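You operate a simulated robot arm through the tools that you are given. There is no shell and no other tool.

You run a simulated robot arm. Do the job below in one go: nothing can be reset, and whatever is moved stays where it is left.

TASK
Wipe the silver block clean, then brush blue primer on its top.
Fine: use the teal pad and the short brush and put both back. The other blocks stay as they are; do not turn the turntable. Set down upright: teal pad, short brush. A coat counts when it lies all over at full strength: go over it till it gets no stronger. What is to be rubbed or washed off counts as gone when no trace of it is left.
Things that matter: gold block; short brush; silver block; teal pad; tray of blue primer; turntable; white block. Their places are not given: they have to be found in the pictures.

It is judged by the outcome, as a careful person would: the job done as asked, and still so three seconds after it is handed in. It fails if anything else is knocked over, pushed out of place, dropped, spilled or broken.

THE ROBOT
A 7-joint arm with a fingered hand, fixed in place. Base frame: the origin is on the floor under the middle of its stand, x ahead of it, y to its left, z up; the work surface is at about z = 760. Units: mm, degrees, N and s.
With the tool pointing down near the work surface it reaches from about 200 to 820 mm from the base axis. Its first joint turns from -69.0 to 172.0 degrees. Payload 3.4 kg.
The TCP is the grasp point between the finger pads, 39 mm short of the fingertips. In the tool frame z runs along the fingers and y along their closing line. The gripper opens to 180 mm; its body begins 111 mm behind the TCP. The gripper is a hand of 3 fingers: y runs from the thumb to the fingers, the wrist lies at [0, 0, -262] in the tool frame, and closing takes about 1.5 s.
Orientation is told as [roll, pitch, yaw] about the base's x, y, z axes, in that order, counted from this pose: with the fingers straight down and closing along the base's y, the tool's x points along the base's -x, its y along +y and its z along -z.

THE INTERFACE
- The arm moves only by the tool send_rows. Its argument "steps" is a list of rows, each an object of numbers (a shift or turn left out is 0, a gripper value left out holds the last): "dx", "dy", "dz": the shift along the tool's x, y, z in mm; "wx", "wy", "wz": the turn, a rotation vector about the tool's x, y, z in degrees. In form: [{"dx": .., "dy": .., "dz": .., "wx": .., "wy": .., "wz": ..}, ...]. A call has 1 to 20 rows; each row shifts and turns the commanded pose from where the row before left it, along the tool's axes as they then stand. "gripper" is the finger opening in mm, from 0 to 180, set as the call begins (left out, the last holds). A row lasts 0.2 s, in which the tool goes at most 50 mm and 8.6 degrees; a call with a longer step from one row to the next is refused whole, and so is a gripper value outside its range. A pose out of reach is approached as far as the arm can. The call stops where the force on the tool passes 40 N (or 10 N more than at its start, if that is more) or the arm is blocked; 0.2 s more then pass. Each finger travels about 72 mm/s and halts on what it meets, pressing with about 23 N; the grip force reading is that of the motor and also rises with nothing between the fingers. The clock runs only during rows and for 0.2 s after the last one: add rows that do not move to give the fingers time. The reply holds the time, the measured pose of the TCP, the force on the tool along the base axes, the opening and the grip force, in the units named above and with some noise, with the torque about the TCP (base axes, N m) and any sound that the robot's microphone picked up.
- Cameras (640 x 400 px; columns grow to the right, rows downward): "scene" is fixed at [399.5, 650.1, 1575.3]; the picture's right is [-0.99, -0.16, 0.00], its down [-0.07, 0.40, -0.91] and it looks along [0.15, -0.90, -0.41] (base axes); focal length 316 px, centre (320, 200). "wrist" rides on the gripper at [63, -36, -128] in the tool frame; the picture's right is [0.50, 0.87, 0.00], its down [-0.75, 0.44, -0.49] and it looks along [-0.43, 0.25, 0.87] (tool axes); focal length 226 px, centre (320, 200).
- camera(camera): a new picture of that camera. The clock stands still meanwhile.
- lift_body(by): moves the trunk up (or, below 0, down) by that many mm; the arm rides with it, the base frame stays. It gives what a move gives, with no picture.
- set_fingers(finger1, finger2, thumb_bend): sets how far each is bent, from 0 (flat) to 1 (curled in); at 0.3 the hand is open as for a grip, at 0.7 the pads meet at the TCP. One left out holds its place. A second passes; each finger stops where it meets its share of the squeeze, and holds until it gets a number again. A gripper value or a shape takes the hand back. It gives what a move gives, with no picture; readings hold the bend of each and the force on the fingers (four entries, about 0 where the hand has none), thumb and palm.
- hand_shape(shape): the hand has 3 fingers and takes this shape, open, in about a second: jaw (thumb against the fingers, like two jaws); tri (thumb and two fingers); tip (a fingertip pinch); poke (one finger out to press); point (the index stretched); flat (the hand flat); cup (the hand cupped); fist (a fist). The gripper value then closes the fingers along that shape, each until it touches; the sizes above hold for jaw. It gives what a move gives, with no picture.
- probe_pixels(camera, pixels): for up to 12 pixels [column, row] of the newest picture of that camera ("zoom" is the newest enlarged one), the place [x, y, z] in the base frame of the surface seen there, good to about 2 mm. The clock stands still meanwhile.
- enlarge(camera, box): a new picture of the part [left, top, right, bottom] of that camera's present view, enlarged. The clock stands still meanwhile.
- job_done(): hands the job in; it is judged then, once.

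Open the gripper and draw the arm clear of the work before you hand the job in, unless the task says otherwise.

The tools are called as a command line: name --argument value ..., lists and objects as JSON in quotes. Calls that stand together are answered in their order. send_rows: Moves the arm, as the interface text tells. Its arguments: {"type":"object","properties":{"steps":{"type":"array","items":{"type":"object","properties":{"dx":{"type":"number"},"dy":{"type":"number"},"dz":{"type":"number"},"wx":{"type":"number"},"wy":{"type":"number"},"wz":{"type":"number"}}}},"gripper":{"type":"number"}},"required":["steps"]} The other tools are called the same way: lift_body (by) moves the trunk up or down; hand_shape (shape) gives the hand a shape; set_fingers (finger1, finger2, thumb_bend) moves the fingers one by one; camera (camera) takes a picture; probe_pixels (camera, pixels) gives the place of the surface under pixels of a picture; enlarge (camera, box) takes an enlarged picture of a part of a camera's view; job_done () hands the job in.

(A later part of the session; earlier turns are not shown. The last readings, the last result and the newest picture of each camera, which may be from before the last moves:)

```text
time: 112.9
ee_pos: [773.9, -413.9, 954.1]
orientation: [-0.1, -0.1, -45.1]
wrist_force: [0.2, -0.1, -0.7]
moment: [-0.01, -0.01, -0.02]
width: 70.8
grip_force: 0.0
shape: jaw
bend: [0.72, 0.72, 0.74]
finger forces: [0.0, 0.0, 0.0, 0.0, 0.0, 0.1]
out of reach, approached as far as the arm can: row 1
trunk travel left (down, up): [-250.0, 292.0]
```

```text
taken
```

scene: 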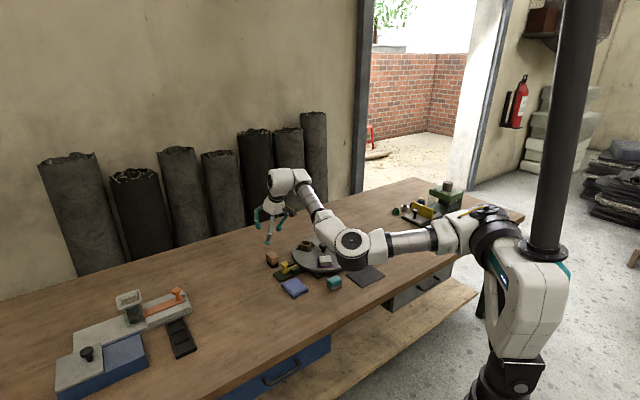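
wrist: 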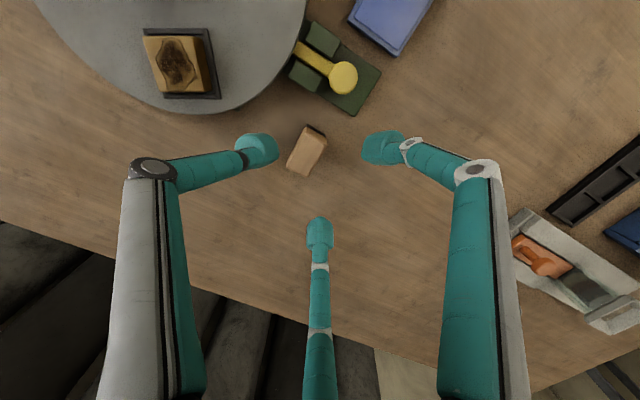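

Upright stops at radius 877 mm, so I use 10° tilt. I tilt and then measure where I stand.

send_rows --steps '[{"wy": -5}, {"wy": -5}, {}, {}]'

```text
time: 113.9
ee_pos: [772.5, -419.3, 951.7]
orientation: [0.2, -9.9, -45.2]
wrist_force: [-0.4, -0.5, -0.3]
moment: [0.05, -0.03, -0.02]
width: 70.4
grip_force: 0.0
shape: jaw
bend: [0.72, 0.72, 0.74]
finger forces: [0.0, 0.0, 0.0, 0.1, 0.1, 0.0]
trunk travel left (down, up): [-250.0, 292.0]
```

send_rows --steps '[{"dx": -8.1, "dy": 4.45, "dz": 1.4}, {"dx": -8.1, "dy": 4.45, "dz": 1.4}, {}, {}]'

lift_body --by -75

camera --camera "wrist"

```text
time: 114.9
ee_pos: [791.6, -421.6, 952.6]
orientation: [0.0, -10.0, -45.0]
wrist_force: [-0.8, 0.6, 0.3]
moment: [-0.01, -0.02, 0.01]
width: 70.6
grip_force: 0.0
shape: jaw
bend: [0.72, 0.72, 0.74]
finger forces: [0.0, 0.1, 0.1, 0.0, 0.0, 0.0]
trunk travel left (down, up): [-250.0, 292.0]
```

```text
time: 116.0
ee_pos: [788.1, -420.1, 880.5]
orientation: [0.1, -10.2, -45.0]
wrist_force: [0.1, -1.0, 0.1]
moment: [0.01, -0.01, -0.04]
width: 70.5
grip_force: 0.0
shape: jaw
bend: [0.72, 0.72, 0.74]
finger forces: [0.0, 0.0, 0.1, 0.0, 0.1, 0.0]
trunk travel left (down, up): [-175.0, 367.0]
```

```text
taken
```

wrist: 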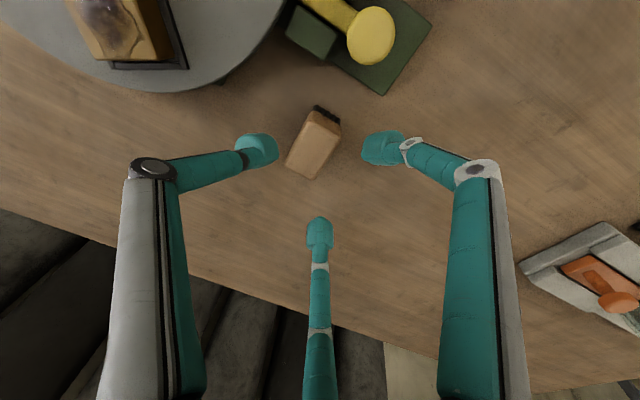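

The brush lies between the fingers at (314,145). I enlarge and probe its corners versus the fingertips.

enlarge --camera "wrist" --box '[230, 90, 410, 260]'

```text
2.35 times, centred on (320, 175) of wrist
```

zoom: 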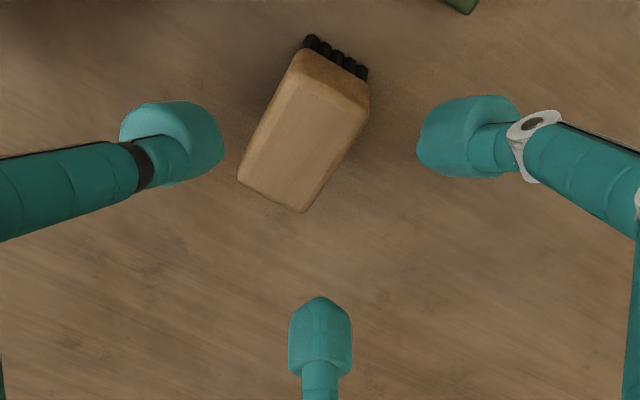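

probe_pixels --camera "zoom" --pixels '[[300, 60], [366, 92], [302, 205], [243, 172], [305, 130], [210, 140], [430, 140], [320, 305], [240, 170], [270, 120], [337, 150]]'

```text
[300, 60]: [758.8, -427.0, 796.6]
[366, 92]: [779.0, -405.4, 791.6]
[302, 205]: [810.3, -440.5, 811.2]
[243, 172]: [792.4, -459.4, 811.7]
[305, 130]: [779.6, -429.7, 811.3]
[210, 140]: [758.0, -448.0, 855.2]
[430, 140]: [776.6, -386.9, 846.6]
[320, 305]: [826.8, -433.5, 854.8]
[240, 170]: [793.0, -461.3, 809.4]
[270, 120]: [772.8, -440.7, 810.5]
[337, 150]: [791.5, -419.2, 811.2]
```

Brush centre is ~6 mm outward along tool x from the finger centre; I shift 4 mm outward and descend 50 mm with the trunk.

send_rows --steps '[{"dx": -3.94, "dz": 0.69}, {}]'

lift_body --by -50

enlarge --camera "wrist" --box '[230, 90, 410, 260]'

enlarge --camera "scene" --box '[245, 225, 305, 280]'

```text
time: 116.6
ee_pos: [793.0, -423.6, 877.6]
orientation: [0.0, -9.9, -45.1]
wrist_force: [0.3, -0.2, 0.6]
moment: [0.02, 0.04, -0.02]
width: 70.3
grip_force: 0.0
shape: jaw
bend: [0.72, 0.72, 0.74]
finger forces: [0.0, 0.1, 0.0, 0.0, 0.0, 0.0]
trunk travel left (down, up): [-175.0, 367.0]
```

```text
time: 117.5
ee_pos: [791.3, -423.1, 830.1]
orientation: [0.1, -10.2, -45.0]
wrist_force: [-0.7, -0.2, 0.0]
moment: [-0.02, -0.04, 0.04]
width: 70.4
grip_force: 0.0
shape: jaw
bend: [0.72, 0.72, 0.74]
finger forces: [0.1, 0.1, 0.0, 0.1, 0.0, 0.0]
trunk travel left (down, up): [-125.0, 417.0]
```

```text
2.35 times, centred on (320, 175) of wrist
```

zoom: 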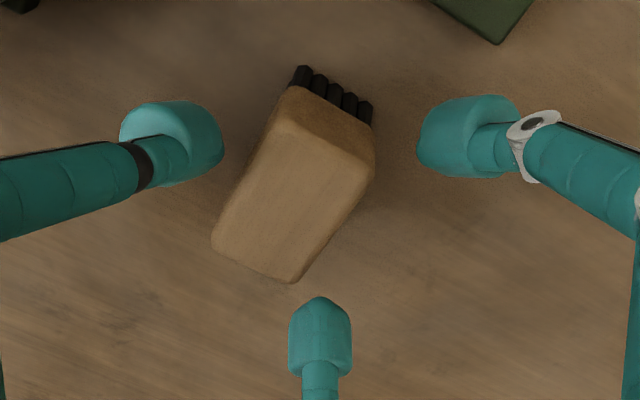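

```text
7.27 times, centred on (275, 252) of scene
```

zoom: 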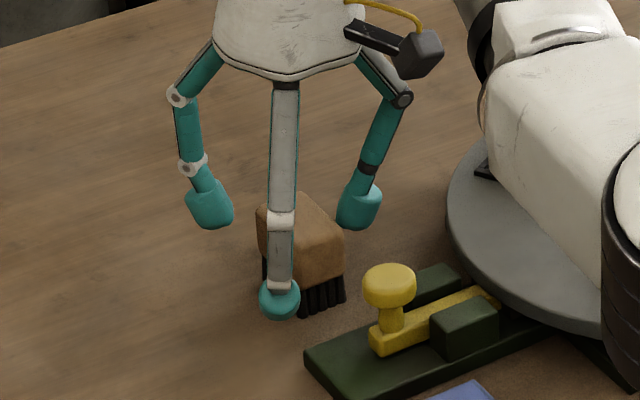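

The fingers straddle the brush. Before going on I check the elbow/forearm height above the turntable, as the arm is lower now.

camera --camera "scene"

probe_pixels --camera "scene" --pixels '[[335, 240], [322, 225], [340, 265], [300, 200], [370, 262], [400, 265], [310, 235]]'

```text
taken
```

scene: 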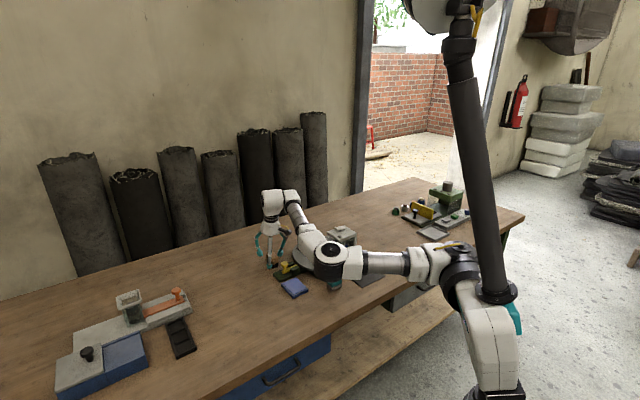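

```text
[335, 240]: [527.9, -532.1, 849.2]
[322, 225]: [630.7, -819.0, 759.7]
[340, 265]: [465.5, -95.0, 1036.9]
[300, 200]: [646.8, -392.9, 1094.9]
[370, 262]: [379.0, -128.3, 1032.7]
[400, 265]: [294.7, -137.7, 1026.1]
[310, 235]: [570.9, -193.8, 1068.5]
```

The elbow is at z≈1037, clear. I go down the last 8 mm and close on the handle.

lift_body --by -8

send_rows --steps '[{}, {}, {}]' --gripper 46

enlarge --camera "wrist" --box '[230, 90, 410, 260]'

```text
time: 118.1
ee_pos: [792.2, -423.2, 821.0]
orientation: [-0.1, -10.0, -45.1]
wrist_force: [-0.8, 0.7, -0.1]
moment: [0.02, 0.0, 0.02]
width: 70.5
grip_force: 0.0
shape: jaw
bend: [0.72, 0.72, 0.74]
finger forces: [0.1, 0.0, 0.0, 0.1, 0.0, 0.0]
trunk travel left (down, up): [-117.0, 425.0]
```

```text
time: 118.9
ee_pos: [792.2, -423.9, 819.8]
orientation: [0.0, -10.0, -45.0]
wrist_force: [-0.8, 0.2, 0.7]
moment: [-0.05, 0.01, -0.02]
width: 47.1
grip_force: 0.1
shape: jaw
bend: [0.72, 0.72, 0.74]
finger forces: [0.0, 0.2, 0.0, 0.0, 0.7, 0.0]
trunk travel left (down, up): [-117.0, 425.0]
```

```text
2.35 times, centred on (320, 175) of wrist
```

zoom: 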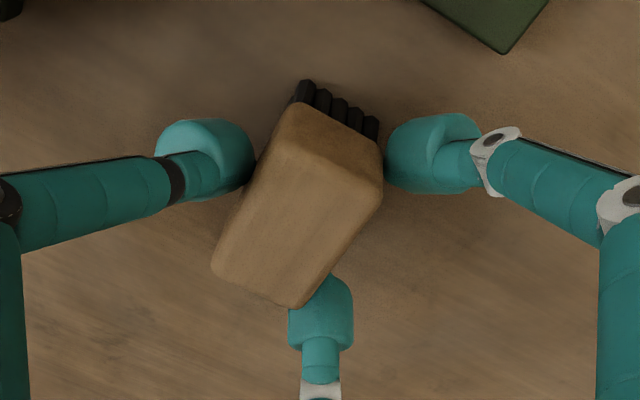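

Even contact is just starting. I squeeze fully.

send_rows --steps '[{}, {}, {}, {}, {}, {}, {}]' --gripper 15

enlarge --camera "wrist" --box '[230, 90, 410, 260]'

enlarge --camera "scene" --box '[250, 235, 300, 280]'

```text
time: 120.5
ee_pos: [793.4, -424.0, 819.5]
orientation: [0.0, -10.0, -45.1]
wrist_force: [-0.4, 0.2, 0.1]
moment: [0.0, 0.02, -0.01]
width: 32.4
grip_force: 23.5
shape: jaw
bend: [0.73, 0.73, 0.74]
finger forces: [14.4, 14.0, 0.1, 0.0, 25.4, 0.0]
trunk travel left (down, up): [-117.0, 425.0]
```

```text
2.35 times, centred on (320, 175) of wrist
```

zoom: 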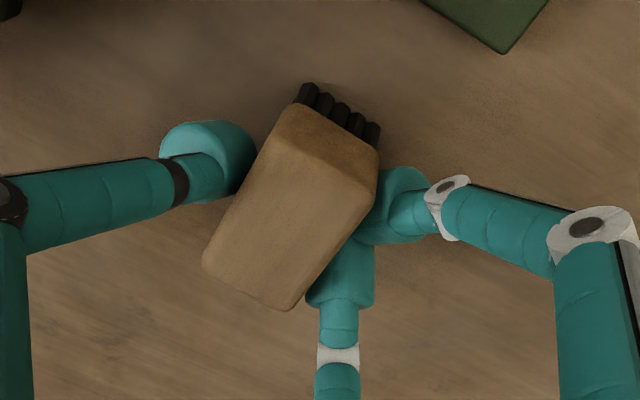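

```text
8.89 times, centred on (275, 258) of scene
```

zoom: 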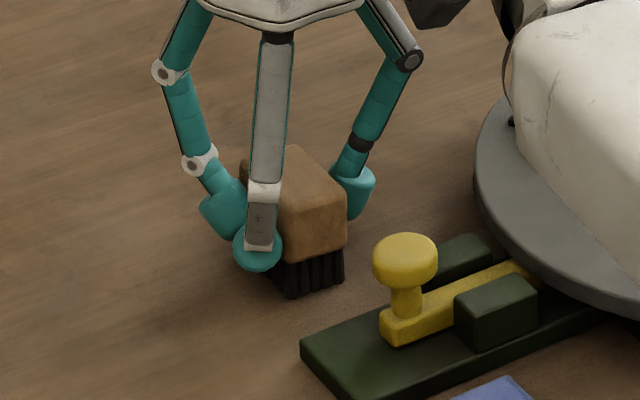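

Handle gripped (14+14 vs 25 N, 32.4 mm). I lift it 70 mm with the trunk and check the grip.

lift_body --by 70

enlarge --camera "scene" --box '[245, 215, 305, 270]'

enlarge --camera "scene" --box '[276, 268, 316, 302]'

```text
time: 121.6
ee_pos: [793.7, -422.9, 887.5]
orientation: [-0.2, -9.9, -45.0]
wrist_force: [-0.4, 0.3, -1.5]
moment: [0.0, 0.0, 0.01]
width: 32.6
grip_force: 23.1
shape: jaw
bend: [0.73, 0.73, 0.74]
finger forces: [14.5, 14.2, 0.1, 0.1, 25.5, 0.0]
trunk travel left (down, up): [-187.0, 355.0]
```

```text
7.27 times, centred on (275, 242) of scene
```

zoom: 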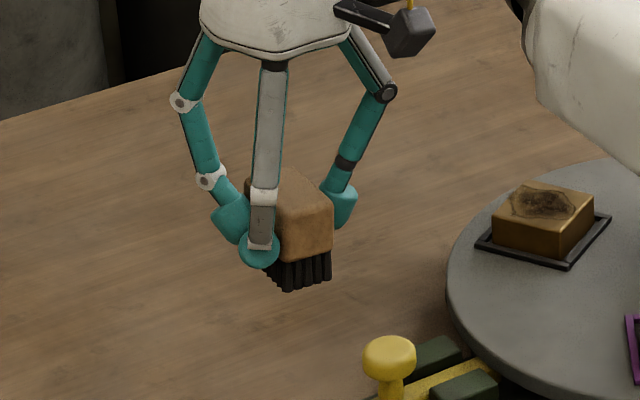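

```text
11.76 times, centred on (296, 285) of scene
```

zoom: 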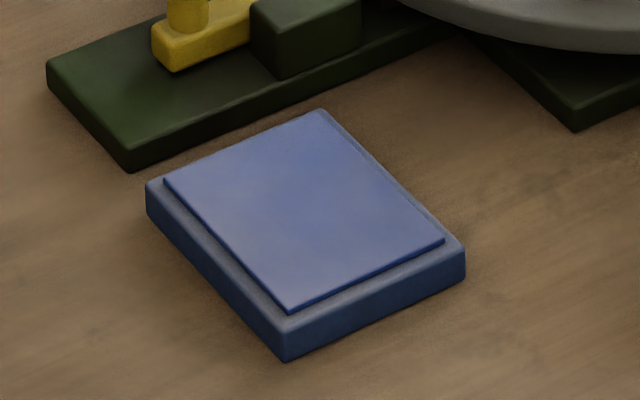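

probe_pixels --camera "zoom" --pixels '[[148, 183], [320, 112], [463, 248], [288, 330], [168, 181], [440, 240], [289, 305], [305, 200], [285, 360], [132, 165], [48, 70], [320, 70]]'

```text
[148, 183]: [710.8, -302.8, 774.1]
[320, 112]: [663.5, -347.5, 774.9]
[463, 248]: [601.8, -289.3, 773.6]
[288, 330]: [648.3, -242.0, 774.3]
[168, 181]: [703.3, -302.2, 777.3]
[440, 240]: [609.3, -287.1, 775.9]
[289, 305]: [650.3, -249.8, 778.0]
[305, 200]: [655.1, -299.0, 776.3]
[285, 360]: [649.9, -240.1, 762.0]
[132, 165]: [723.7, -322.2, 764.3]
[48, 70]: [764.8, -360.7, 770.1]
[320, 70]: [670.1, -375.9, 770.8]
```

The brush hangs straight and secure. The tray (outer 87×65 mm, centre ≈(656,-295), primer at z≈777) is aligned with the brush. For that nearer spot I need a high trunk: lift 300 mm, move inward, then lower the arm.

lift_body --by 300

send_rows --steps '[{"dx": 23.7, "dy": -12.4, "dz": -4.2}, {"dx": 23.7, "dy": -12.4, "dz": -4.2}, {"dx": 23.7, "dy": -12.4, "dz": -4.2}, {"dx": 23.7, "dy": -12.4, "dz": -4.2}, {}]'

send_rows --steps '[{"dx": 6.1, "dz": 34.5}, {"dx": 6.1, "dz": 34.5}, {"dx": 6.1, "dz": 34.5}, {"dx": 6.1, "dz": 34.5}, {"dx": 6.1, "dz": 34.5}, {"dx": 6.1, "dz": 34.5}, {"dx": 6.1, "dz": 34.5}, {}]'

```text
time: 124.6
ee_pos: [790.3, -424.9, 1222.7]
orientation: [1.7, -11.7, -45.2]
wrist_force: [0.5, -0.1, -0.3]
moment: [0.02, -0.01, 0.0]
width: 32.5
grip_force: 23.1
shape: jaw
bend: [0.73, 0.73, 0.74]
finger forces: [14.9, 14.6, 0.0, 0.1, 25.3, 0.0]
trunk travel left (down, up): [-487.0, 55.0]
```

```text
time: 125.8
ee_pos: [684.7, -391.5, 1217.5]
orientation: [1.8, -11.7, -45.3]
wrist_force: [-0.3, 0.3, -0.4]
moment: [0.01, 0.02, -0.01]
width: 32.1
grip_force: 22.8
shape: jaw
bend: [0.73, 0.73, 0.74]
finger forces: [15.5, 15.1, 0.1, 0.0, 25.3, 0.0]
trunk travel left (down, up): [-487.0, 55.0]
```

```text
time: 127.6
ee_pos: [695.0, -389.7, 972.7]
orientation: [1.8, -11.8, -45.4]
wrist_force: [-0.4, 0.2, -0.9]
moment: [0.04, 0.0, -0.02]
width: 32.1
grip_force: 23.0
shape: jaw
bend: [0.73, 0.73, 0.74]
finger forces: [15.9, 15.6, 0.0, 0.1, 25.3, 0.0]
trunk travel left (down, up): [-487.0, 55.0]
```

The long trunk lift left a small orientation offset ([1.8,-11.8,-45.4] instead of [0,-10,-45]). I correct it so the brush is upright again.

send_rows --steps '[{"wx": 1.8}, {"wy": 1.8}, {}, {}]'

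camera --camera "scene"

```text
time: 128.6
ee_pos: [693.3, -391.1, 973.6]
orientation: [0.1, -9.9, -45.4]
wrist_force: [-0.4, 0.3, -0.2]
moment: [0.02, -0.01, -0.02]
width: 31.9
grip_force: 23.2
shape: jaw
bend: [0.73, 0.73, 0.74]
finger forces: [16.0, 15.6, 0.0, 0.0, 25.3, 0.1]
trunk travel left (down, up): [-487.0, 55.0]
```

```text
taken
```

scene: 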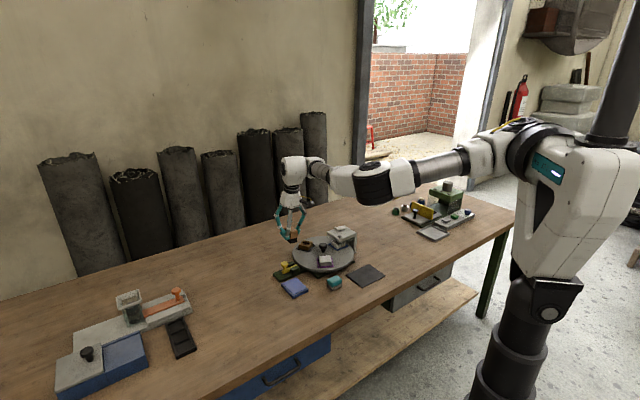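

Orientation is corrected. I move over the tray: base shift (-30,+106) at this height.

send_rows --steps '[{"dx": 23.7, "dy": 13.4, "dz": -4.2}, {"dx": 23.7, "dy": 13.4, "dz": -4.2}, {"dx": 23.7, "dy": 13.4, "dz": -4.2}, {"dx": 23.7, "dy": 13.4, "dz": -4.2}, {}]'

camera --camera "wrist"

enlarge --camera "scene" --box '[255, 215, 335, 300]'

```text
time: 129.8
ee_pos: [666.3, -284.0, 974.4]
orientation: [0.0, -9.9, -45.4]
wrist_force: [1.0, -0.4, -0.8]
moment: [0.01, -0.01, -0.04]
width: 31.8
grip_force: 23.1
shape: jaw
bend: [0.73, 0.73, 0.74]
finger forces: [16.2, 16.0, 0.0, 0.0, 25.2, 0.0]
trunk travel left (down, up): [-487.0, 55.0]
```

```text
taken
```

wrist: 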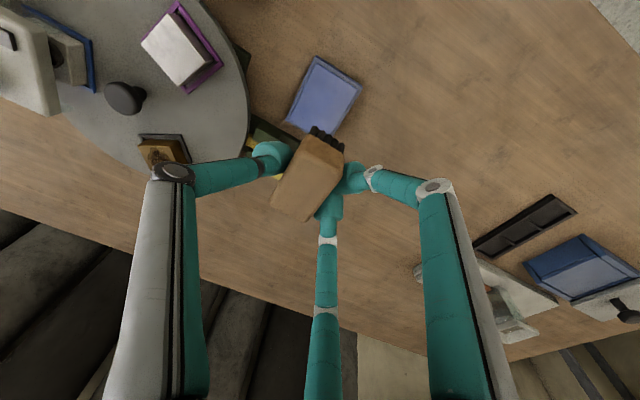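

```text
4.71 times, centred on (295, 258) of scene
```

zoom: 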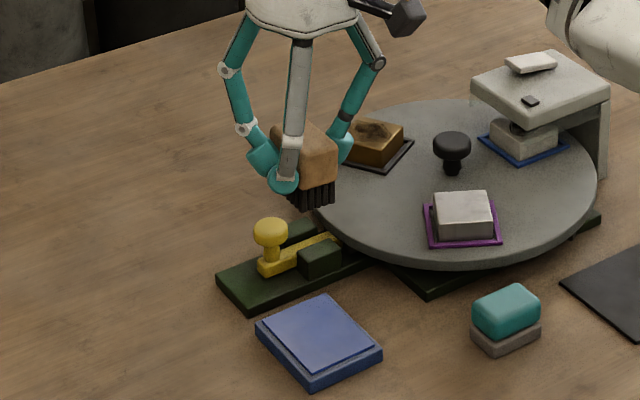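

The brush is above the tray area. I probe its bristles and handle corners in this zoom to get the true offset from the TCP.

enlarge --camera "scene" --box '[296, 232, 332, 264]'

```text
12.50 times, centred on (314, 248) of scene
```

zoom: 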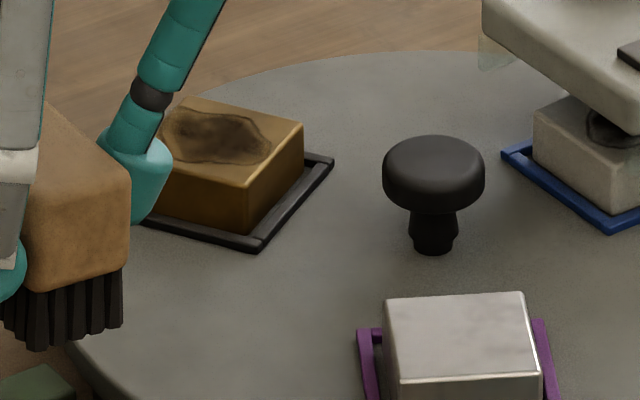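

enlarge --camera "scene" --box '[296, 230, 336, 262]'

enlarge --camera "scene" --box '[292, 232, 332, 264]'

enlarge --camera "scene" --box '[280, 228, 320, 264]'

```text
12.50 times, centred on (316, 246) of scene
```

zoom: 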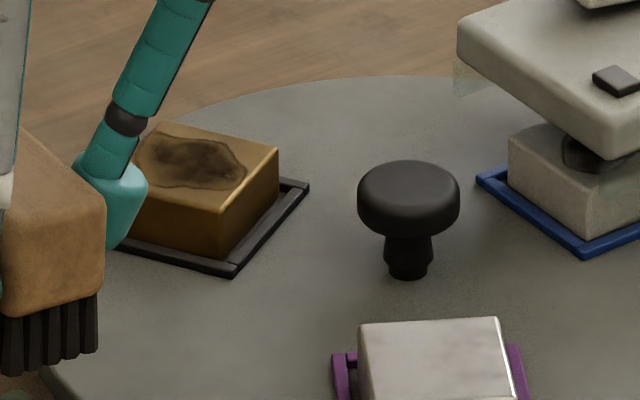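

```text
12.50 times, centred on (312, 248) of scene
```

zoom: 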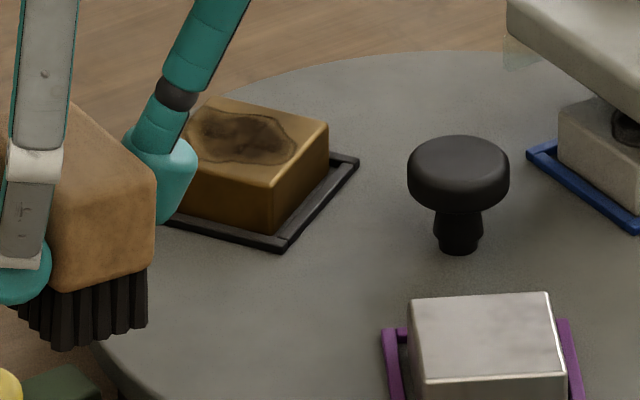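

```text
11.11 times, centred on (300, 246) of scene
```

zoom: 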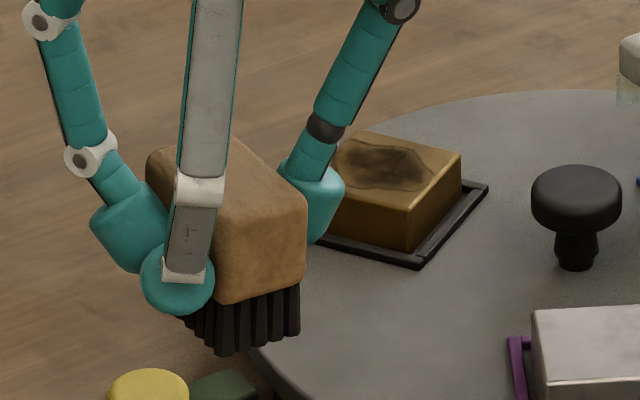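

probe_pixels --camera "zoom" --pixels '[[298, 325], [222, 350], [305, 210], [222, 295], [302, 285], [235, 140], [295, 205], [260, 200], [260, 342], [230, 230]]'

```text
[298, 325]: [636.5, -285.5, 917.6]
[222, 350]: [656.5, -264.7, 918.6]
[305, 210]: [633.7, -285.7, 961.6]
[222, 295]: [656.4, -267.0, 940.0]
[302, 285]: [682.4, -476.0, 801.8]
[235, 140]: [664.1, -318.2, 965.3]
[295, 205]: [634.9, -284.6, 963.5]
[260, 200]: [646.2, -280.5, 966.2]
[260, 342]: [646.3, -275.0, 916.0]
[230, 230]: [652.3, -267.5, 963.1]
```

Brush bottom centre is at about (662,-292), TCP−60 mm. I shift 5 mm to centre it on the tray pad and lower to ~8 mm above the primer (TCP ≈846).

send_rows --steps '[{"dx": 1, "dy": -5}, {"dx": 5.57, "dz": 31.5}, {"dx": 5.57, "dz": 31.5}, {"dx": 5.57, "dz": 31.5}, {"dx": 5.57, "dz": 31.5}, {}, {}]'

enlarge --camera "scene" --box '[265, 240, 325, 305]'

```text
time: 131.4
ee_pos: [661.1, -287.7, 846.0]
orientation: [0.1, -10.0, -45.3]
wrist_force: [-0.2, 0.5, -1.1]
moment: [0.03, 0.01, 0.01]
width: 32.0
grip_force: 22.7
shape: jaw
bend: [0.73, 0.73, 0.74]
finger forces: [16.5, 16.1, 0.0, 0.0, 25.3, 0.1]
trunk travel left (down, up): [-487.0, 55.0]
```

```text
6.15 times, centred on (295, 272) of scene
```

zoom: 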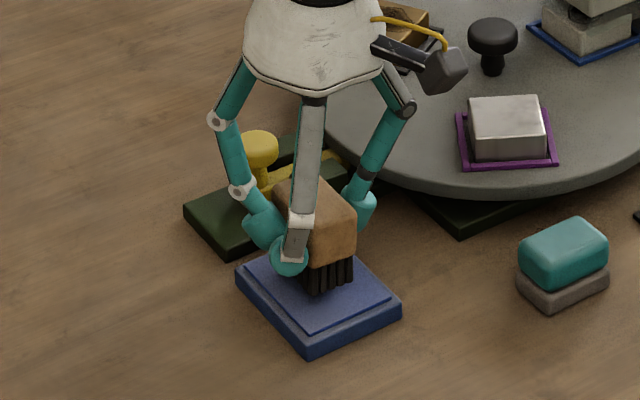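

The brush is right over the primer pad. I lower in small steps until light contact.

send_rows --steps '[{"dx": 0.35, "dz": 1.97}, {"dx": 0.35, "dz": 1.97}, {"dx": 0.17, "dz": 0.98}, {"dx": 0.17, "dz": 0.98}, {}]'

send_rows --steps '[{"dx": 0.17, "dz": 0.98}, {"dx": 0.17, "dz": 0.98}, {}]'

send_rows --steps '[{"dx": 0.17, "dz": 0.98}, {}]'

```text
time: 132.6
ee_pos: [661.7, -287.0, 839.6]
orientation: [0.0, -10.0, -45.4]
wrist_force: [1.2, 0.3, -1.1]
moment: [0.01, 0.03, 0.0]
width: 31.8
grip_force: 22.8
shape: jaw
bend: [0.73, 0.73, 0.74]
finger forces: [16.6, 16.1, 0.0, 0.0, 25.2, 0.0]
trunk travel left (down, up): [-487.0, 55.0]
```

```text
time: 133.4
ee_pos: [661.7, -287.6, 837.6]
orientation: [0.0, -10.0, -45.4]
wrist_force: [0.0, -0.8, -1.6]
moment: [0.02, -0.02, -0.01]
width: 31.8
grip_force: 23.2
shape: jaw
bend: [0.73, 0.73, 0.74]
finger forces: [16.5, 16.2, 0.1, 0.0, 25.0, 0.0]
trunk travel left (down, up): [-487.0, 55.0]
```

```text
time: 134.0
ee_pos: [660.7, -287.9, 835.8]
orientation: [0.1, -10.0, -45.5]
wrist_force: [-1.1, 0.0, -0.8]
moment: [0.01, 0.01, -0.01]
width: 31.9
grip_force: 23.4
shape: jaw
bend: [0.73, 0.73, 0.74]
finger forces: [16.6, 16.2, 0.1, 0.0, 25.2, 0.0]
trunk travel left (down, up): [-487.0, 55.0]
```

send_rows --steps '[{"dx": 0.17, "dz": 0.98}, {}]'

send_rows --steps '[{"dx": 0.17, "dz": 0.98}, {}]'

enlarge --camera "scene" --box '[278, 262, 312, 298]'

```text
time: 134.6
ee_pos: [660.6, -287.2, 835.5]
orientation: [0.0, -10.0, -45.4]
wrist_force: [-0.4, 0.3, 2.5]
moment: [-0.05, 0.07, -0.02]
width: 31.8
grip_force: 23.1
shape: jaw
bend: [0.73, 0.73, 0.74]
finger forces: [16.5, 16.4, 0.1, 0.0, 25.2, 0.0]
trunk travel left (down, up): [-487.0, 55.0]
```

```text
time: 135.2
ee_pos: [660.7, -286.8, 836.0]
orientation: [0.0, -10.1, -45.4]
wrist_force: [0.6, 0.0, 6.5]
moment: [-0.12, 0.07, 0.0]
width: 32.1
grip_force: 23.2
shape: jaw
bend: [0.73, 0.73, 0.74]
finger forces: [16.9, 16.8, 0.0, 0.0, 25.0, 0.0]
trunk travel left (down, up): [-487.0, 55.0]
```

```text
11.11 times, centred on (295, 280) of scene
```

zoom: 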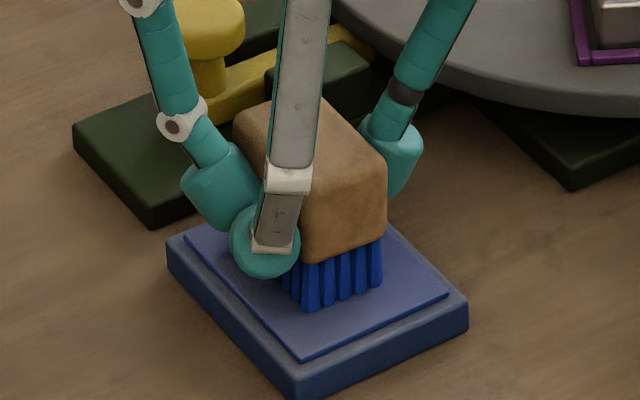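

The bristles turned blue – loaded. I lift to z≈950, move over the block and turn 60° about the vertical so the brush's long side lies across the radial stroke direction.

send_rows --steps '[{"dx": -1.74, "dz": -9.85}, {"dx": -4.35, "dz": -24.6}, {"dx": -6.1, "dz": -34.5}, {"dx": -7.8, "dz": -44}, {}]'

send_rows --steps '[{"dx": -2.8, "dy": -33.7, "dz": 0.5}, {"dx": -2.8, "dy": -33.7, "dz": 0.5}, {"dx": -2.8, "dy": -33.7, "dz": 0.5}, {"dx": -2.8, "dy": -33.7, "dz": 0.5}, {"dx": -2.8, "dy": -33.7, "dz": 0.5}, {"wx": -1.3, "wz": -7.39}, {"wx": -1.3, "wz": -7.39}, {"wx": -1.3, "wz": -7.39}, {"wx": -1.3, "wz": -7.39}, {"wx": -1.3, "wz": -7.39}, {"wx": -1.3, "wz": -7.39}, {"wx": -1.3, "wz": -7.39}, {"wx": -1.3, "wz": -7.39}, {}, {}]'

camera --camera "wrist"

enlarge --camera "scene" --box '[290, 200, 370, 275]'

```text
time: 136.4
ee_pos: [660.2, -287.0, 949.9]
orientation: [-0.1, -9.9, -45.5]
wrist_force: [-0.4, -0.1, -0.6]
moment: [0.01, -0.01, 0.02]
width: 31.8
grip_force: 23.4
shape: jaw
bend: [0.73, 0.73, 0.74]
finger forces: [16.9, 16.5, 0.0, 0.1, 25.1, 0.0]
trunk travel left (down, up): [-487.0, 55.0]
```

```text
time: 139.6
ee_pos: [550.6, -415.8, 948.8]
orientation: [-0.1, -10.0, 14.6]
wrist_force: [-0.2, -0.1, -0.1]
moment: [0.02, 0.02, 0.01]
width: 31.5
grip_force: 23.5
shape: jaw
bend: [0.73, 0.73, 0.74]
finger forces: [18.1, 17.7, 0.0, 0.0, 25.2, 0.0]
trunk travel left (down, up): [-487.0, 55.0]
```

```text
taken
```

wrist: 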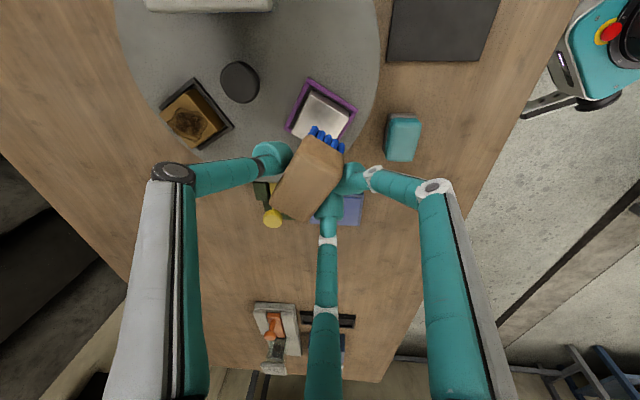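

```text
5.33 times, centred on (330, 238) of scene
```

zoom: 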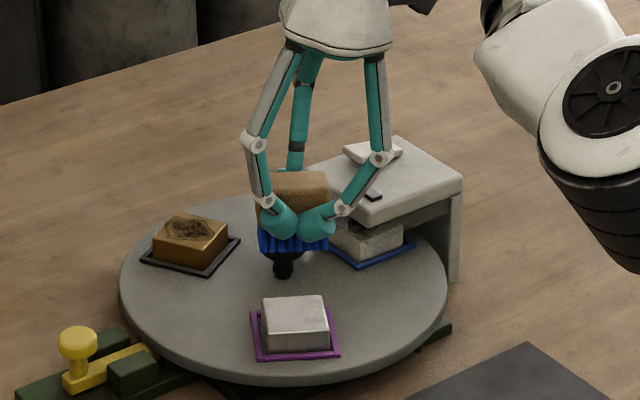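

The loaded brush hangs above the block, square to it. I lower to z≈889, about 6 mm above the block top.

send_rows --steps '[{"dx": 3.48, "dz": 19.7}, {"dx": 3.48, "dz": 19.7}, {"dx": 3.48, "dz": 19.7}, {}, {}]'

enlarge --camera "scene" --box '[305, 225, 355, 272]'

```text
time: 140.8
ee_pos: [550.5, -417.1, 888.0]
orientation: [0.0, -9.9, 14.7]
wrist_force: [-0.3, 0.2, -0.5]
moment: [0.03, 0.0, -0.04]
width: 31.5
grip_force: 22.6
shape: jaw
bend: [0.73, 0.73, 0.74]
finger forces: [18.3, 18.0, 0.1, 0.0, 25.3, 0.0]
trunk travel left (down, up): [-487.0, 55.0]
```

```text
8.51 times, centred on (330, 248) of scene
```

zoom: 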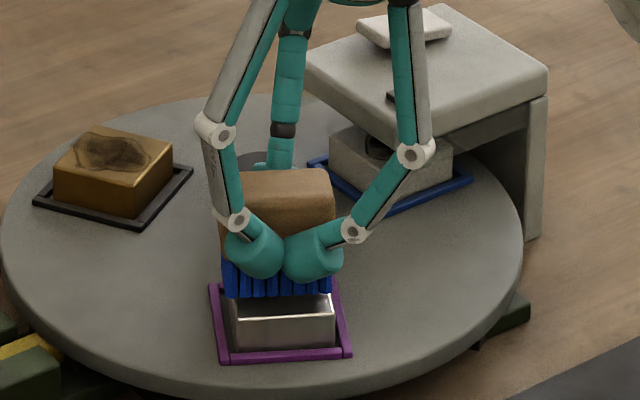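

Brush is aligned with the block. I lower in 1 mm steps to contact.

send_rows --steps '[{"dx": 0.35, "dz": 1.97}, {"dx": 0.17, "dz": 0.98}, {"dx": 0.17, "dz": 0.98}, {}]'

send_rows --steps '[{"dx": 0.17, "dz": 0.98}, {}]'

send_rows --steps '[{"dx": 0.17, "dz": 0.98}, {}]'

```text
time: 141.8
ee_pos: [550.8, -415.5, 885.8]
orientation: [0.0, -10.0, 14.8]
wrist_force: [0.9, -0.6, -0.5]
moment: [0.02, -0.02, -0.04]
width: 31.5
grip_force: 23.3
shape: jaw
bend: [0.73, 0.73, 0.74]
finger forces: [18.3, 17.9, 0.1, 0.1, 25.2, 0.0]
trunk travel left (down, up): [-487.0, 55.0]
```

```text
time: 142.4
ee_pos: [550.7, -415.7, 884.6]
orientation: [0.0, -9.9, 14.7]
wrist_force: [-0.6, -0.1, -0.4]
moment: [0.01, 0.0, -0.01]
width: 31.6
grip_force: 22.8
shape: jaw
bend: [0.73, 0.73, 0.74]
finger forces: [18.4, 18.0, 0.0, 0.0, 25.2, 0.0]
trunk travel left (down, up): [-487.0, 55.0]
```

```text
time: 143.0
ee_pos: [550.1, -415.3, 884.2]
orientation: [0.0, -10.0, 14.7]
wrist_force: [-0.5, 0.1, 1.3]
moment: [-0.03, -0.01, 0.0]
width: 31.3
grip_force: 23.1
shape: jaw
bend: [0.73, 0.73, 0.74]
finger forces: [18.3, 18.1, 0.1, 0.0, 25.4, 0.0]
trunk travel left (down, up): [-487.0, 55.0]
```

Touching lightly. I press 1 mm more and brush radially ±10 mm over the top.

send_rows --steps '[{"dx": 0.17, "dz": 0.98}, {"dy": 5}, {"dy": 5}, {"dy": -5}, {"dy": -5}, {"dy": -5}, {"dy": -5}, {"dy": 5}, {"dy": 5}, {"dy": 5}, {"dy": 5}, {"dy": -5}, {"dy": -5}, {"dy": -5}, {"dy": -5}, {"dy": 5}, {"dy": 5}, {}]'

enlarge --camera "scene" --box '[305, 225, 355, 272]'

```text
time: 146.8
ee_pos: [549.7, -415.5, 882.1]
orientation: [-0.1, -9.9, 14.7]
wrist_force: [0.4, -3.2, 3.4]
moment: [-0.31, -0.07, -0.03]
width: 31.0
grip_force: 22.8
shape: jaw
bend: [0.73, 0.73, 0.74]
finger forces: [19.9, 19.7, 0.0, 0.1, 28.0, 0.1]
trunk travel left (down, up): [-487.0, 55.0]
```

```text
8.51 times, centred on (330, 248) of scene
```

zoom: 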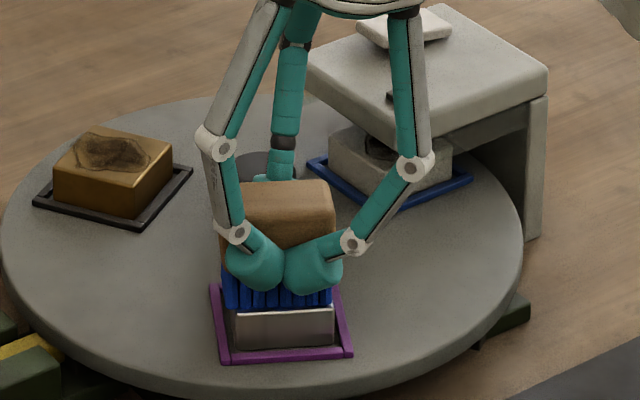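

Brushing goes smoothly (≈3–4 N). I add another set with small side shifts and a bit more pressure.

send_rows --steps '[{"dx": 0.1, "dz": 0.6}, {"dy": 5.5, "dx": 1.5}, {"dy": 5.5, "dx": 1.5}, {"dy": -5.5}, {"dy": -5.5}, {"dy": -5.5}, {"dy": -5.5}, {"dy": 5.5, "dx": -1.5}, {"dy": 5.5, "dx": -1.5}, {"dy": 5.5, "dx": -1.5}, {"dy": 5.5, "dx": -1.5}, {"dy": -5.5}, {"dy": -5.5}, {"dy": -5.5}, {"dy": -5.5}, {"dy": 5.5, "dx": 1.5}, {"dy": 5.5, "dx": 1.5}, {}]'

send_rows --steps '[{"dx": -1.74, "dz": -9.85}, {"dx": -4.35, "dz": -24.6}, {"dx": -5.2, "dz": -29.5}, {}]'

enlarge --camera "scene" --box '[305, 225, 355, 272]'

enlarge --camera "scene" --box '[314, 250, 340, 268]'

```text
time: 150.6
ee_pos: [550.9, -417.2, 881.4]
orientation: [-0.2, -9.9, 14.6]
wrist_force: [1.4, -4.7, 4.6]
moment: [-0.35, -0.12, -0.07]
width: 30.8
grip_force: 22.9
shape: jaw
bend: [0.73, 0.73, 0.74]
finger forces: [21.0, 20.7, 0.0, 0.0, 28.5, 0.1]
trunk travel left (down, up): [-487.0, 55.0]
```

```text
time: 151.6
ee_pos: [551.5, -416.1, 948.1]
orientation: [0.0, -9.9, 14.6]
wrist_force: [0.3, 0.5, -0.9]
moment: [0.0, -0.02, -0.04]
width: 30.8
grip_force: 22.5
shape: jaw
bend: [0.73, 0.73, 0.73]
finger forces: [0.0, 0.0, 0.0, 0.0, 26.3, 0.0]
trunk travel left (down, up): [-487.0, 55.0]
```

```text
8.51 times, centred on (330, 248) of scene
```

zoom: 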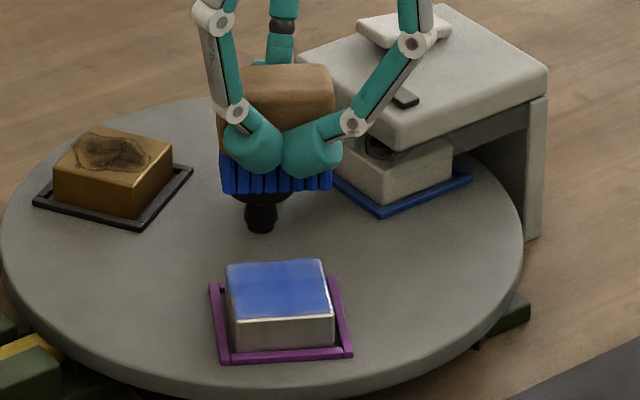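

```text
16.00 times, centred on (327, 259) of scene
```

zoom: 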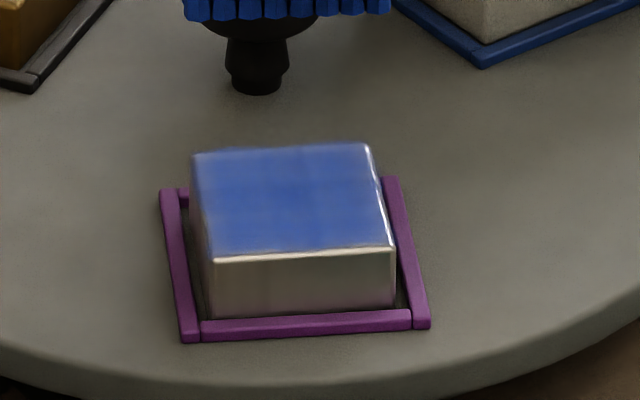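

Blue coat lies on most of the top, but the far edge and the right edge (picture) are lighter. I return to the tray to reload: turn back 60° and move over it.

send_rows --steps '[{"wx": 1.3, "wz": 7.39}, {"wx": 1.3, "wz": 7.39}, {"wx": 1.3, "wz": 7.39}, {"wx": 1.3, "wz": 7.39}, {"wx": 1.3, "wz": 7.39}, {"wx": 1.3, "wz": 7.39}, {"wx": 1.3, "wz": 7.39}, {"wx": 1.3, "wz": 7.39}, {"dx": 2.8, "dy": 33.7, "dz": -0.5}, {"dx": 2.8, "dy": 33.7, "dz": -0.5}, {"dx": 2.8, "dy": 33.7, "dz": -0.5}, {"dx": 2.8, "dy": 33.7, "dz": -0.5}, {"dx": 2.8, "dy": 33.7, "dz": -0.5}, {}, {}]'

enlarge --camera "scene" --box '[270, 210, 350, 300]'

enlarge --camera "scene" --box '[314, 250, 340, 268]'

```text
time: 154.8
ee_pos: [660.5, -287.3, 945.3]
orientation: [0.0, -9.8, -45.4]
wrist_force: [0.3, -0.7, -0.6]
moment: [0.06, 0.0, 0.01]
width: 30.6
grip_force: 22.8
shape: jaw
bend: [0.73, 0.73, 0.73]
finger forces: [0.0, 0.1, 0.0, 0.0, 26.0, 0.0]
trunk travel left (down, up): [-487.0, 55.0]
```

```text
4.44 times, centred on (310, 255) of scene
```

zoom: 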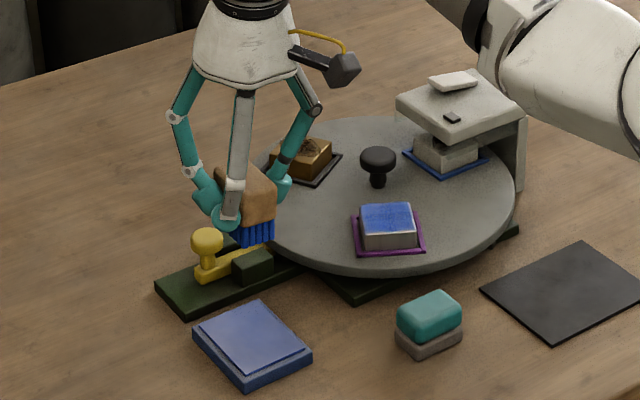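

```text
16.00 times, centred on (327, 259) of scene
```

zoom: 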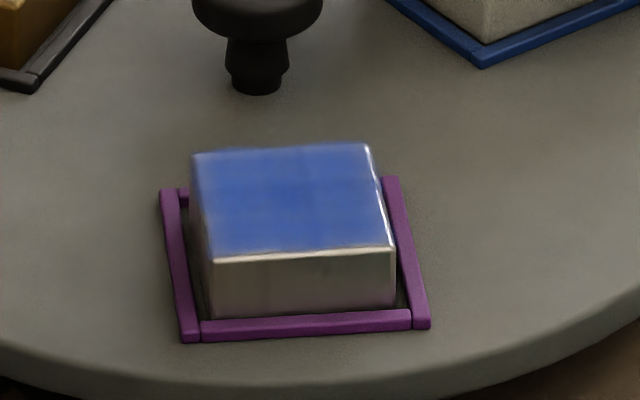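

Now I dip again: lower toward the primer, then step to contact.

send_rows --steps '[{"dx": 4.65, "dz": 26.35}, {"dx": 4.65, "dz": 26.35}, {"dx": 4.65, "dz": 26.35}, {"dx": 4.65, "dz": 26.35}, {"dx": 0.17, "dz": 0.98}, {"dx": 0.17, "dz": 0.98}, {}]'

send_rows --steps '[{"dx": 0.17, "dz": 0.98}, {}]'

send_rows --steps '[{"dx": 0.17, "dz": 0.98}, {}]'

```text
time: 156.4
ee_pos: [659.9, -286.1, 836.0]
orientation: [0.0, -10.0, -45.4]
wrist_force: [0.0, 0.4, -0.1]
moment: [0.02, 0.02, -0.02]
width: 30.7
grip_force: 23.4
shape: jaw
bend: [0.73, 0.73, 0.73]
finger forces: [0.1, 0.0, 0.0, 0.0, 26.1, 0.0]
trunk travel left (down, up): [-487.0, 55.0]
```

```text
time: 157.0
ee_pos: [660.0, -287.6, 835.4]
orientation: [0.0, -10.1, -45.5]
wrist_force: [0.3, -0.2, -0.6]
moment: [0.0, 0.0, 0.0]
width: 30.6
grip_force: 22.9
shape: jaw
bend: [0.73, 0.73, 0.73]
finger forces: [0.0, 0.1, 0.0, 0.1, 26.0, 0.1]
trunk travel left (down, up): [-487.0, 55.0]
```

```text
time: 157.6
ee_pos: [659.9, -287.5, 836.3]
orientation: [0.0, -10.0, -45.4]
wrist_force: [0.7, -0.5, 3.4]
moment: [-0.05, 0.03, 0.0]
width: 30.4
grip_force: 22.9
shape: jaw
bend: [0.73, 0.73, 0.73]
finger forces: [22.8, 22.4, 0.0, 0.1, 26.2, 0.0]
trunk travel left (down, up): [-487.0, 55.0]
```

Contact (3.4 N). I press 1 mm more, stay a moment, and lift back to z≈949, then carry to the block.

send_rows --steps '[{"dx": 0.17, "dz": 0.98}, {}, {}, {"dx": -1.74, "dz": -9.85}, {"dx": -4.35, "dz": -24.6}, {"dx": -6.1, "dz": -34.5}, {"dx": -7.8, "dz": -44}, {}]'

send_rows --steps '[{"dx": -2.8, "dy": -33.7, "dz": 0.5}, {"dx": -2.8, "dy": -33.7, "dz": 0.5}, {"dx": -2.8, "dy": -33.7, "dz": 0.5}, {"dx": -2.8, "dy": -33.7, "dz": 0.5}, {"dx": -2.8, "dy": -33.7, "dz": 0.5}, {"wx": -1.3, "wz": -7.39}, {"wx": -1.3, "wz": -7.39}, {"wx": -1.3, "wz": -7.39}, {"wx": -1.3, "wz": -7.39}, {"wx": -1.3, "wz": -7.39}, {"wx": -1.3, "wz": -7.39}, {"wx": -1.3, "wz": -7.39}, {"wx": -1.3, "wz": -7.39}, {}, {}]'

```text
time: 159.4
ee_pos: [659.3, -286.1, 948.0]
orientation: [-0.1, -9.9, -45.4]
wrist_force: [-0.7, -0.2, -1.4]
moment: [0.0, -0.02, -0.02]
width: 30.4
grip_force: 22.6
shape: jaw
bend: [0.73, 0.73, 0.73]
finger forces: [0.0, 0.0, 0.0, 0.0, 25.9, 0.0]
trunk travel left (down, up): [-487.0, 55.0]
```

```text
time: 162.6
ee_pos: [550.2, -416.8, 949.3]
orientation: [0.0, -10.0, 14.7]
wrist_force: [-0.7, 0.1, -0.3]
moment: [0.0, 0.01, -0.02]
width: 30.4
grip_force: 23.2
shape: jaw
bend: [0.73, 0.73, 0.73]
finger forces: [0.0, 0.0, 0.1, 0.0, 25.9, 0.0]
trunk travel left (down, up): [-487.0, 55.0]
```

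Over the block again. I shift +3 mm along tool x and -2 mm along tool y to reach the lighter edges, then lower to contact.

send_rows --steps '[{"dx": 3, "dy": -2}, {"dx": 3.7, "dz": 20.7}, {"dx": 3.7, "dz": 20.7}, {"dx": 3.5, "dz": 19.7}, {"dx": 0.35, "dz": 1.97}, {}]'

send_rows --steps '[{"dx": 0.17, "dz": 0.98}, {"dx": 0.17, "dz": 0.98}, {}]'

```text
time: 164.0
ee_pos: [547.6, -418.8, 882.9]
orientation: [0.0, -9.9, 14.6]
wrist_force: [1.1, -1.1, 0.4]
moment: [-0.01, 0.01, -0.04]
width: 30.3
grip_force: 23.0
shape: jaw
bend: [0.73, 0.73, 0.73]
finger forces: [0.1, 0.0, 0.0, 0.0, 26.0, 0.0]
trunk travel left (down, up): [-487.0, 55.0]
```

```text
time: 164.8
ee_pos: [548.5, -418.3, 881.5]
orientation: [0.0, -10.0, 14.6]
wrist_force: [-0.1, 0.3, 3.3]
moment: [-0.08, 0.0, -0.02]
width: 30.6
grip_force: 23.4
shape: jaw
bend: [0.73, 0.73, 0.73]
finger forces: [0.0, 0.0, 0.1, 0.0, 25.9, 0.1]
trunk travel left (down, up): [-487.0, 55.0]
```

Contact 3.3 N. I press another 0.7 mm and brush: long radial strokes with side shifts of ±3 mm.

send_rows --steps '[{"dx": 0.12, "dz": 0.7}, {"dy": 6}, {"dy": 6}, {"dy": -6}, {"dy": -6}, {"dy": -6}, {"dy": -6}, {"dy": 6, "dx": 1}, {"dy": 6, "dx": 1}, {"dy": 6, "dx": 0.5}, {"dy": 6, "dx": 0.5}, {"dy": -6}, {"dy": -6}, {"dy": -6}, {"dy": -6}, {"dy": 6}, {"dy": 6}, {}]'

send_rows --steps '[{"dx": 0.05, "dz": 0.3}, {"dx": -3}, {"dx": -3}, {"dy": 6}, {"dy": 6}, {"dy": -6}, {"dy": -6}, {"dy": -6}, {"dy": -6}, {"dy": 6}, {"dy": 6}, {"dy": 6}, {"dy": 6}, {"dy": -6}, {"dy": -6}, {"dy": -6}, {"dy": -6}, {"dy": 6}, {"dy": 6}, {}]'

send_rows --steps '[{"dx": -1.74, "dz": -9.85}, {"dx": -4.35, "dz": -24.6}, {"dx": -5.2, "dz": -29.5}, {}]'

enlarge --camera "scene" --box '[314, 250, 340, 268]'

```text
time: 168.6
ee_pos: [544.9, -419.5, 881.3]
orientation: [-0.1, -9.9, 14.6]
wrist_force: [-0.2, -4.6, 4.7]
moment: [-0.43, -0.12, -0.02]
width: 30.7
grip_force: 23.1
shape: jaw
bend: [0.73, 0.73, 0.73]
finger forces: [22.5, 22.3, 0.0, 0.0, 29.1, 0.1]
trunk travel left (down, up): [-487.0, 55.0]
```

```text
time: 172.8
ee_pos: [551.0, -417.8, 882.2]
orientation: [0.1, -9.9, 14.6]
wrist_force: [0.2, -2.4, 2.4]
moment: [-0.23, -0.09, -0.02]
width: 30.4
grip_force: 22.7
shape: jaw
bend: [0.73, 0.73, 0.73]
finger forces: [0.0, 0.0, 0.1, 0.1, 27.5, 0.1]
trunk travel left (down, up): [-487.0, 55.0]
```

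```text
time: 173.8
ee_pos: [551.2, -417.8, 948.1]
orientation: [0.1, -9.9, 14.6]
wrist_force: [-0.7, 0.4, -0.6]
moment: [0.02, 0.0, 0.01]
width: 30.2
grip_force: 23.2
shape: jaw
bend: [0.73, 0.73, 0.73]
finger forces: [0.0, 0.0, 0.0, 0.1, 26.2, 0.0]
trunk travel left (down, up): [-487.0, 55.0]
```

```text
16.00 times, centred on (327, 259) of scene
```

zoom: 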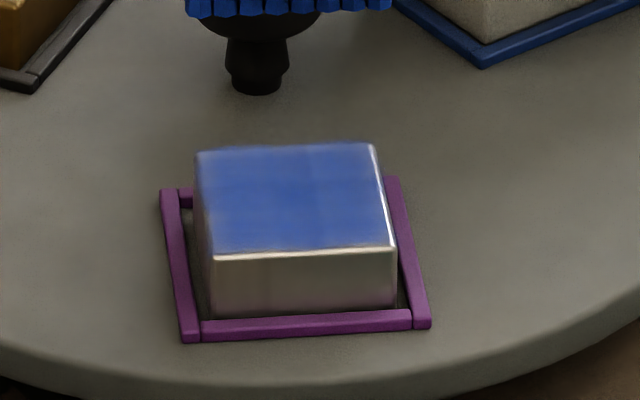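

Coverage improved; a thin lighter rim remains near the right and front-left edges. I go back toward the tray and view the block top from the wrist camera there.

send_rows --steps '[{"wx": 1.3, "wz": 7.39}, {"wx": 1.3, "wz": 7.39}, {"wx": 1.3, "wz": 7.39}, {"wx": 1.3, "wz": 7.39}, {"wx": 1.3, "wz": 7.39}, {"wx": 1.3, "wz": 7.39}, {"wx": 1.3, "wz": 7.39}, {"wx": 1.3, "wz": 7.39}, {"dx": 2.8, "dy": 33.7, "dz": -0.5}, {"dx": 2.8, "dy": 33.7, "dz": -0.5}, {"dx": 2.8, "dy": 33.7, "dz": -0.5}, {"dx": 2.8, "dy": 33.7, "dz": -0.5}, {"dx": 2.8, "dy": 33.7, "dz": -0.5}, {}, {}]'

camera --camera "wrist"

```text
time: 177.0
ee_pos: [661.3, -288.5, 944.6]
orientation: [0.0, -10.1, -45.4]
wrist_force: [0.4, 0.4, -0.7]
moment: [-0.02, 0.0, 0.01]
width: 30.3
grip_force: 22.7
shape: jaw
bend: [0.73, 0.73, 0.73]
finger forces: [0.0, 0.0, 0.0, 0.0, 26.0, 0.0]
trunk travel left (down, up): [-487.0, 55.0]
```

```text
taken
```

wrist: 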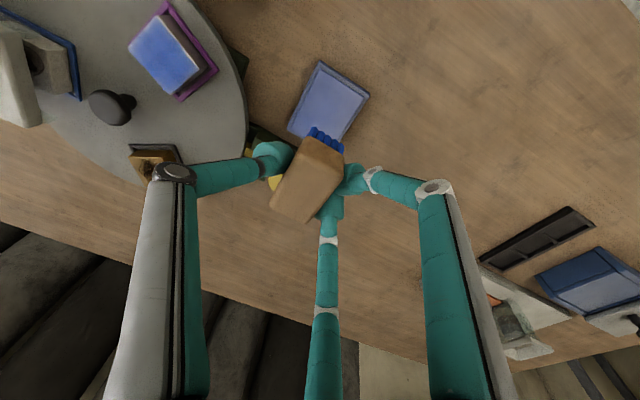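

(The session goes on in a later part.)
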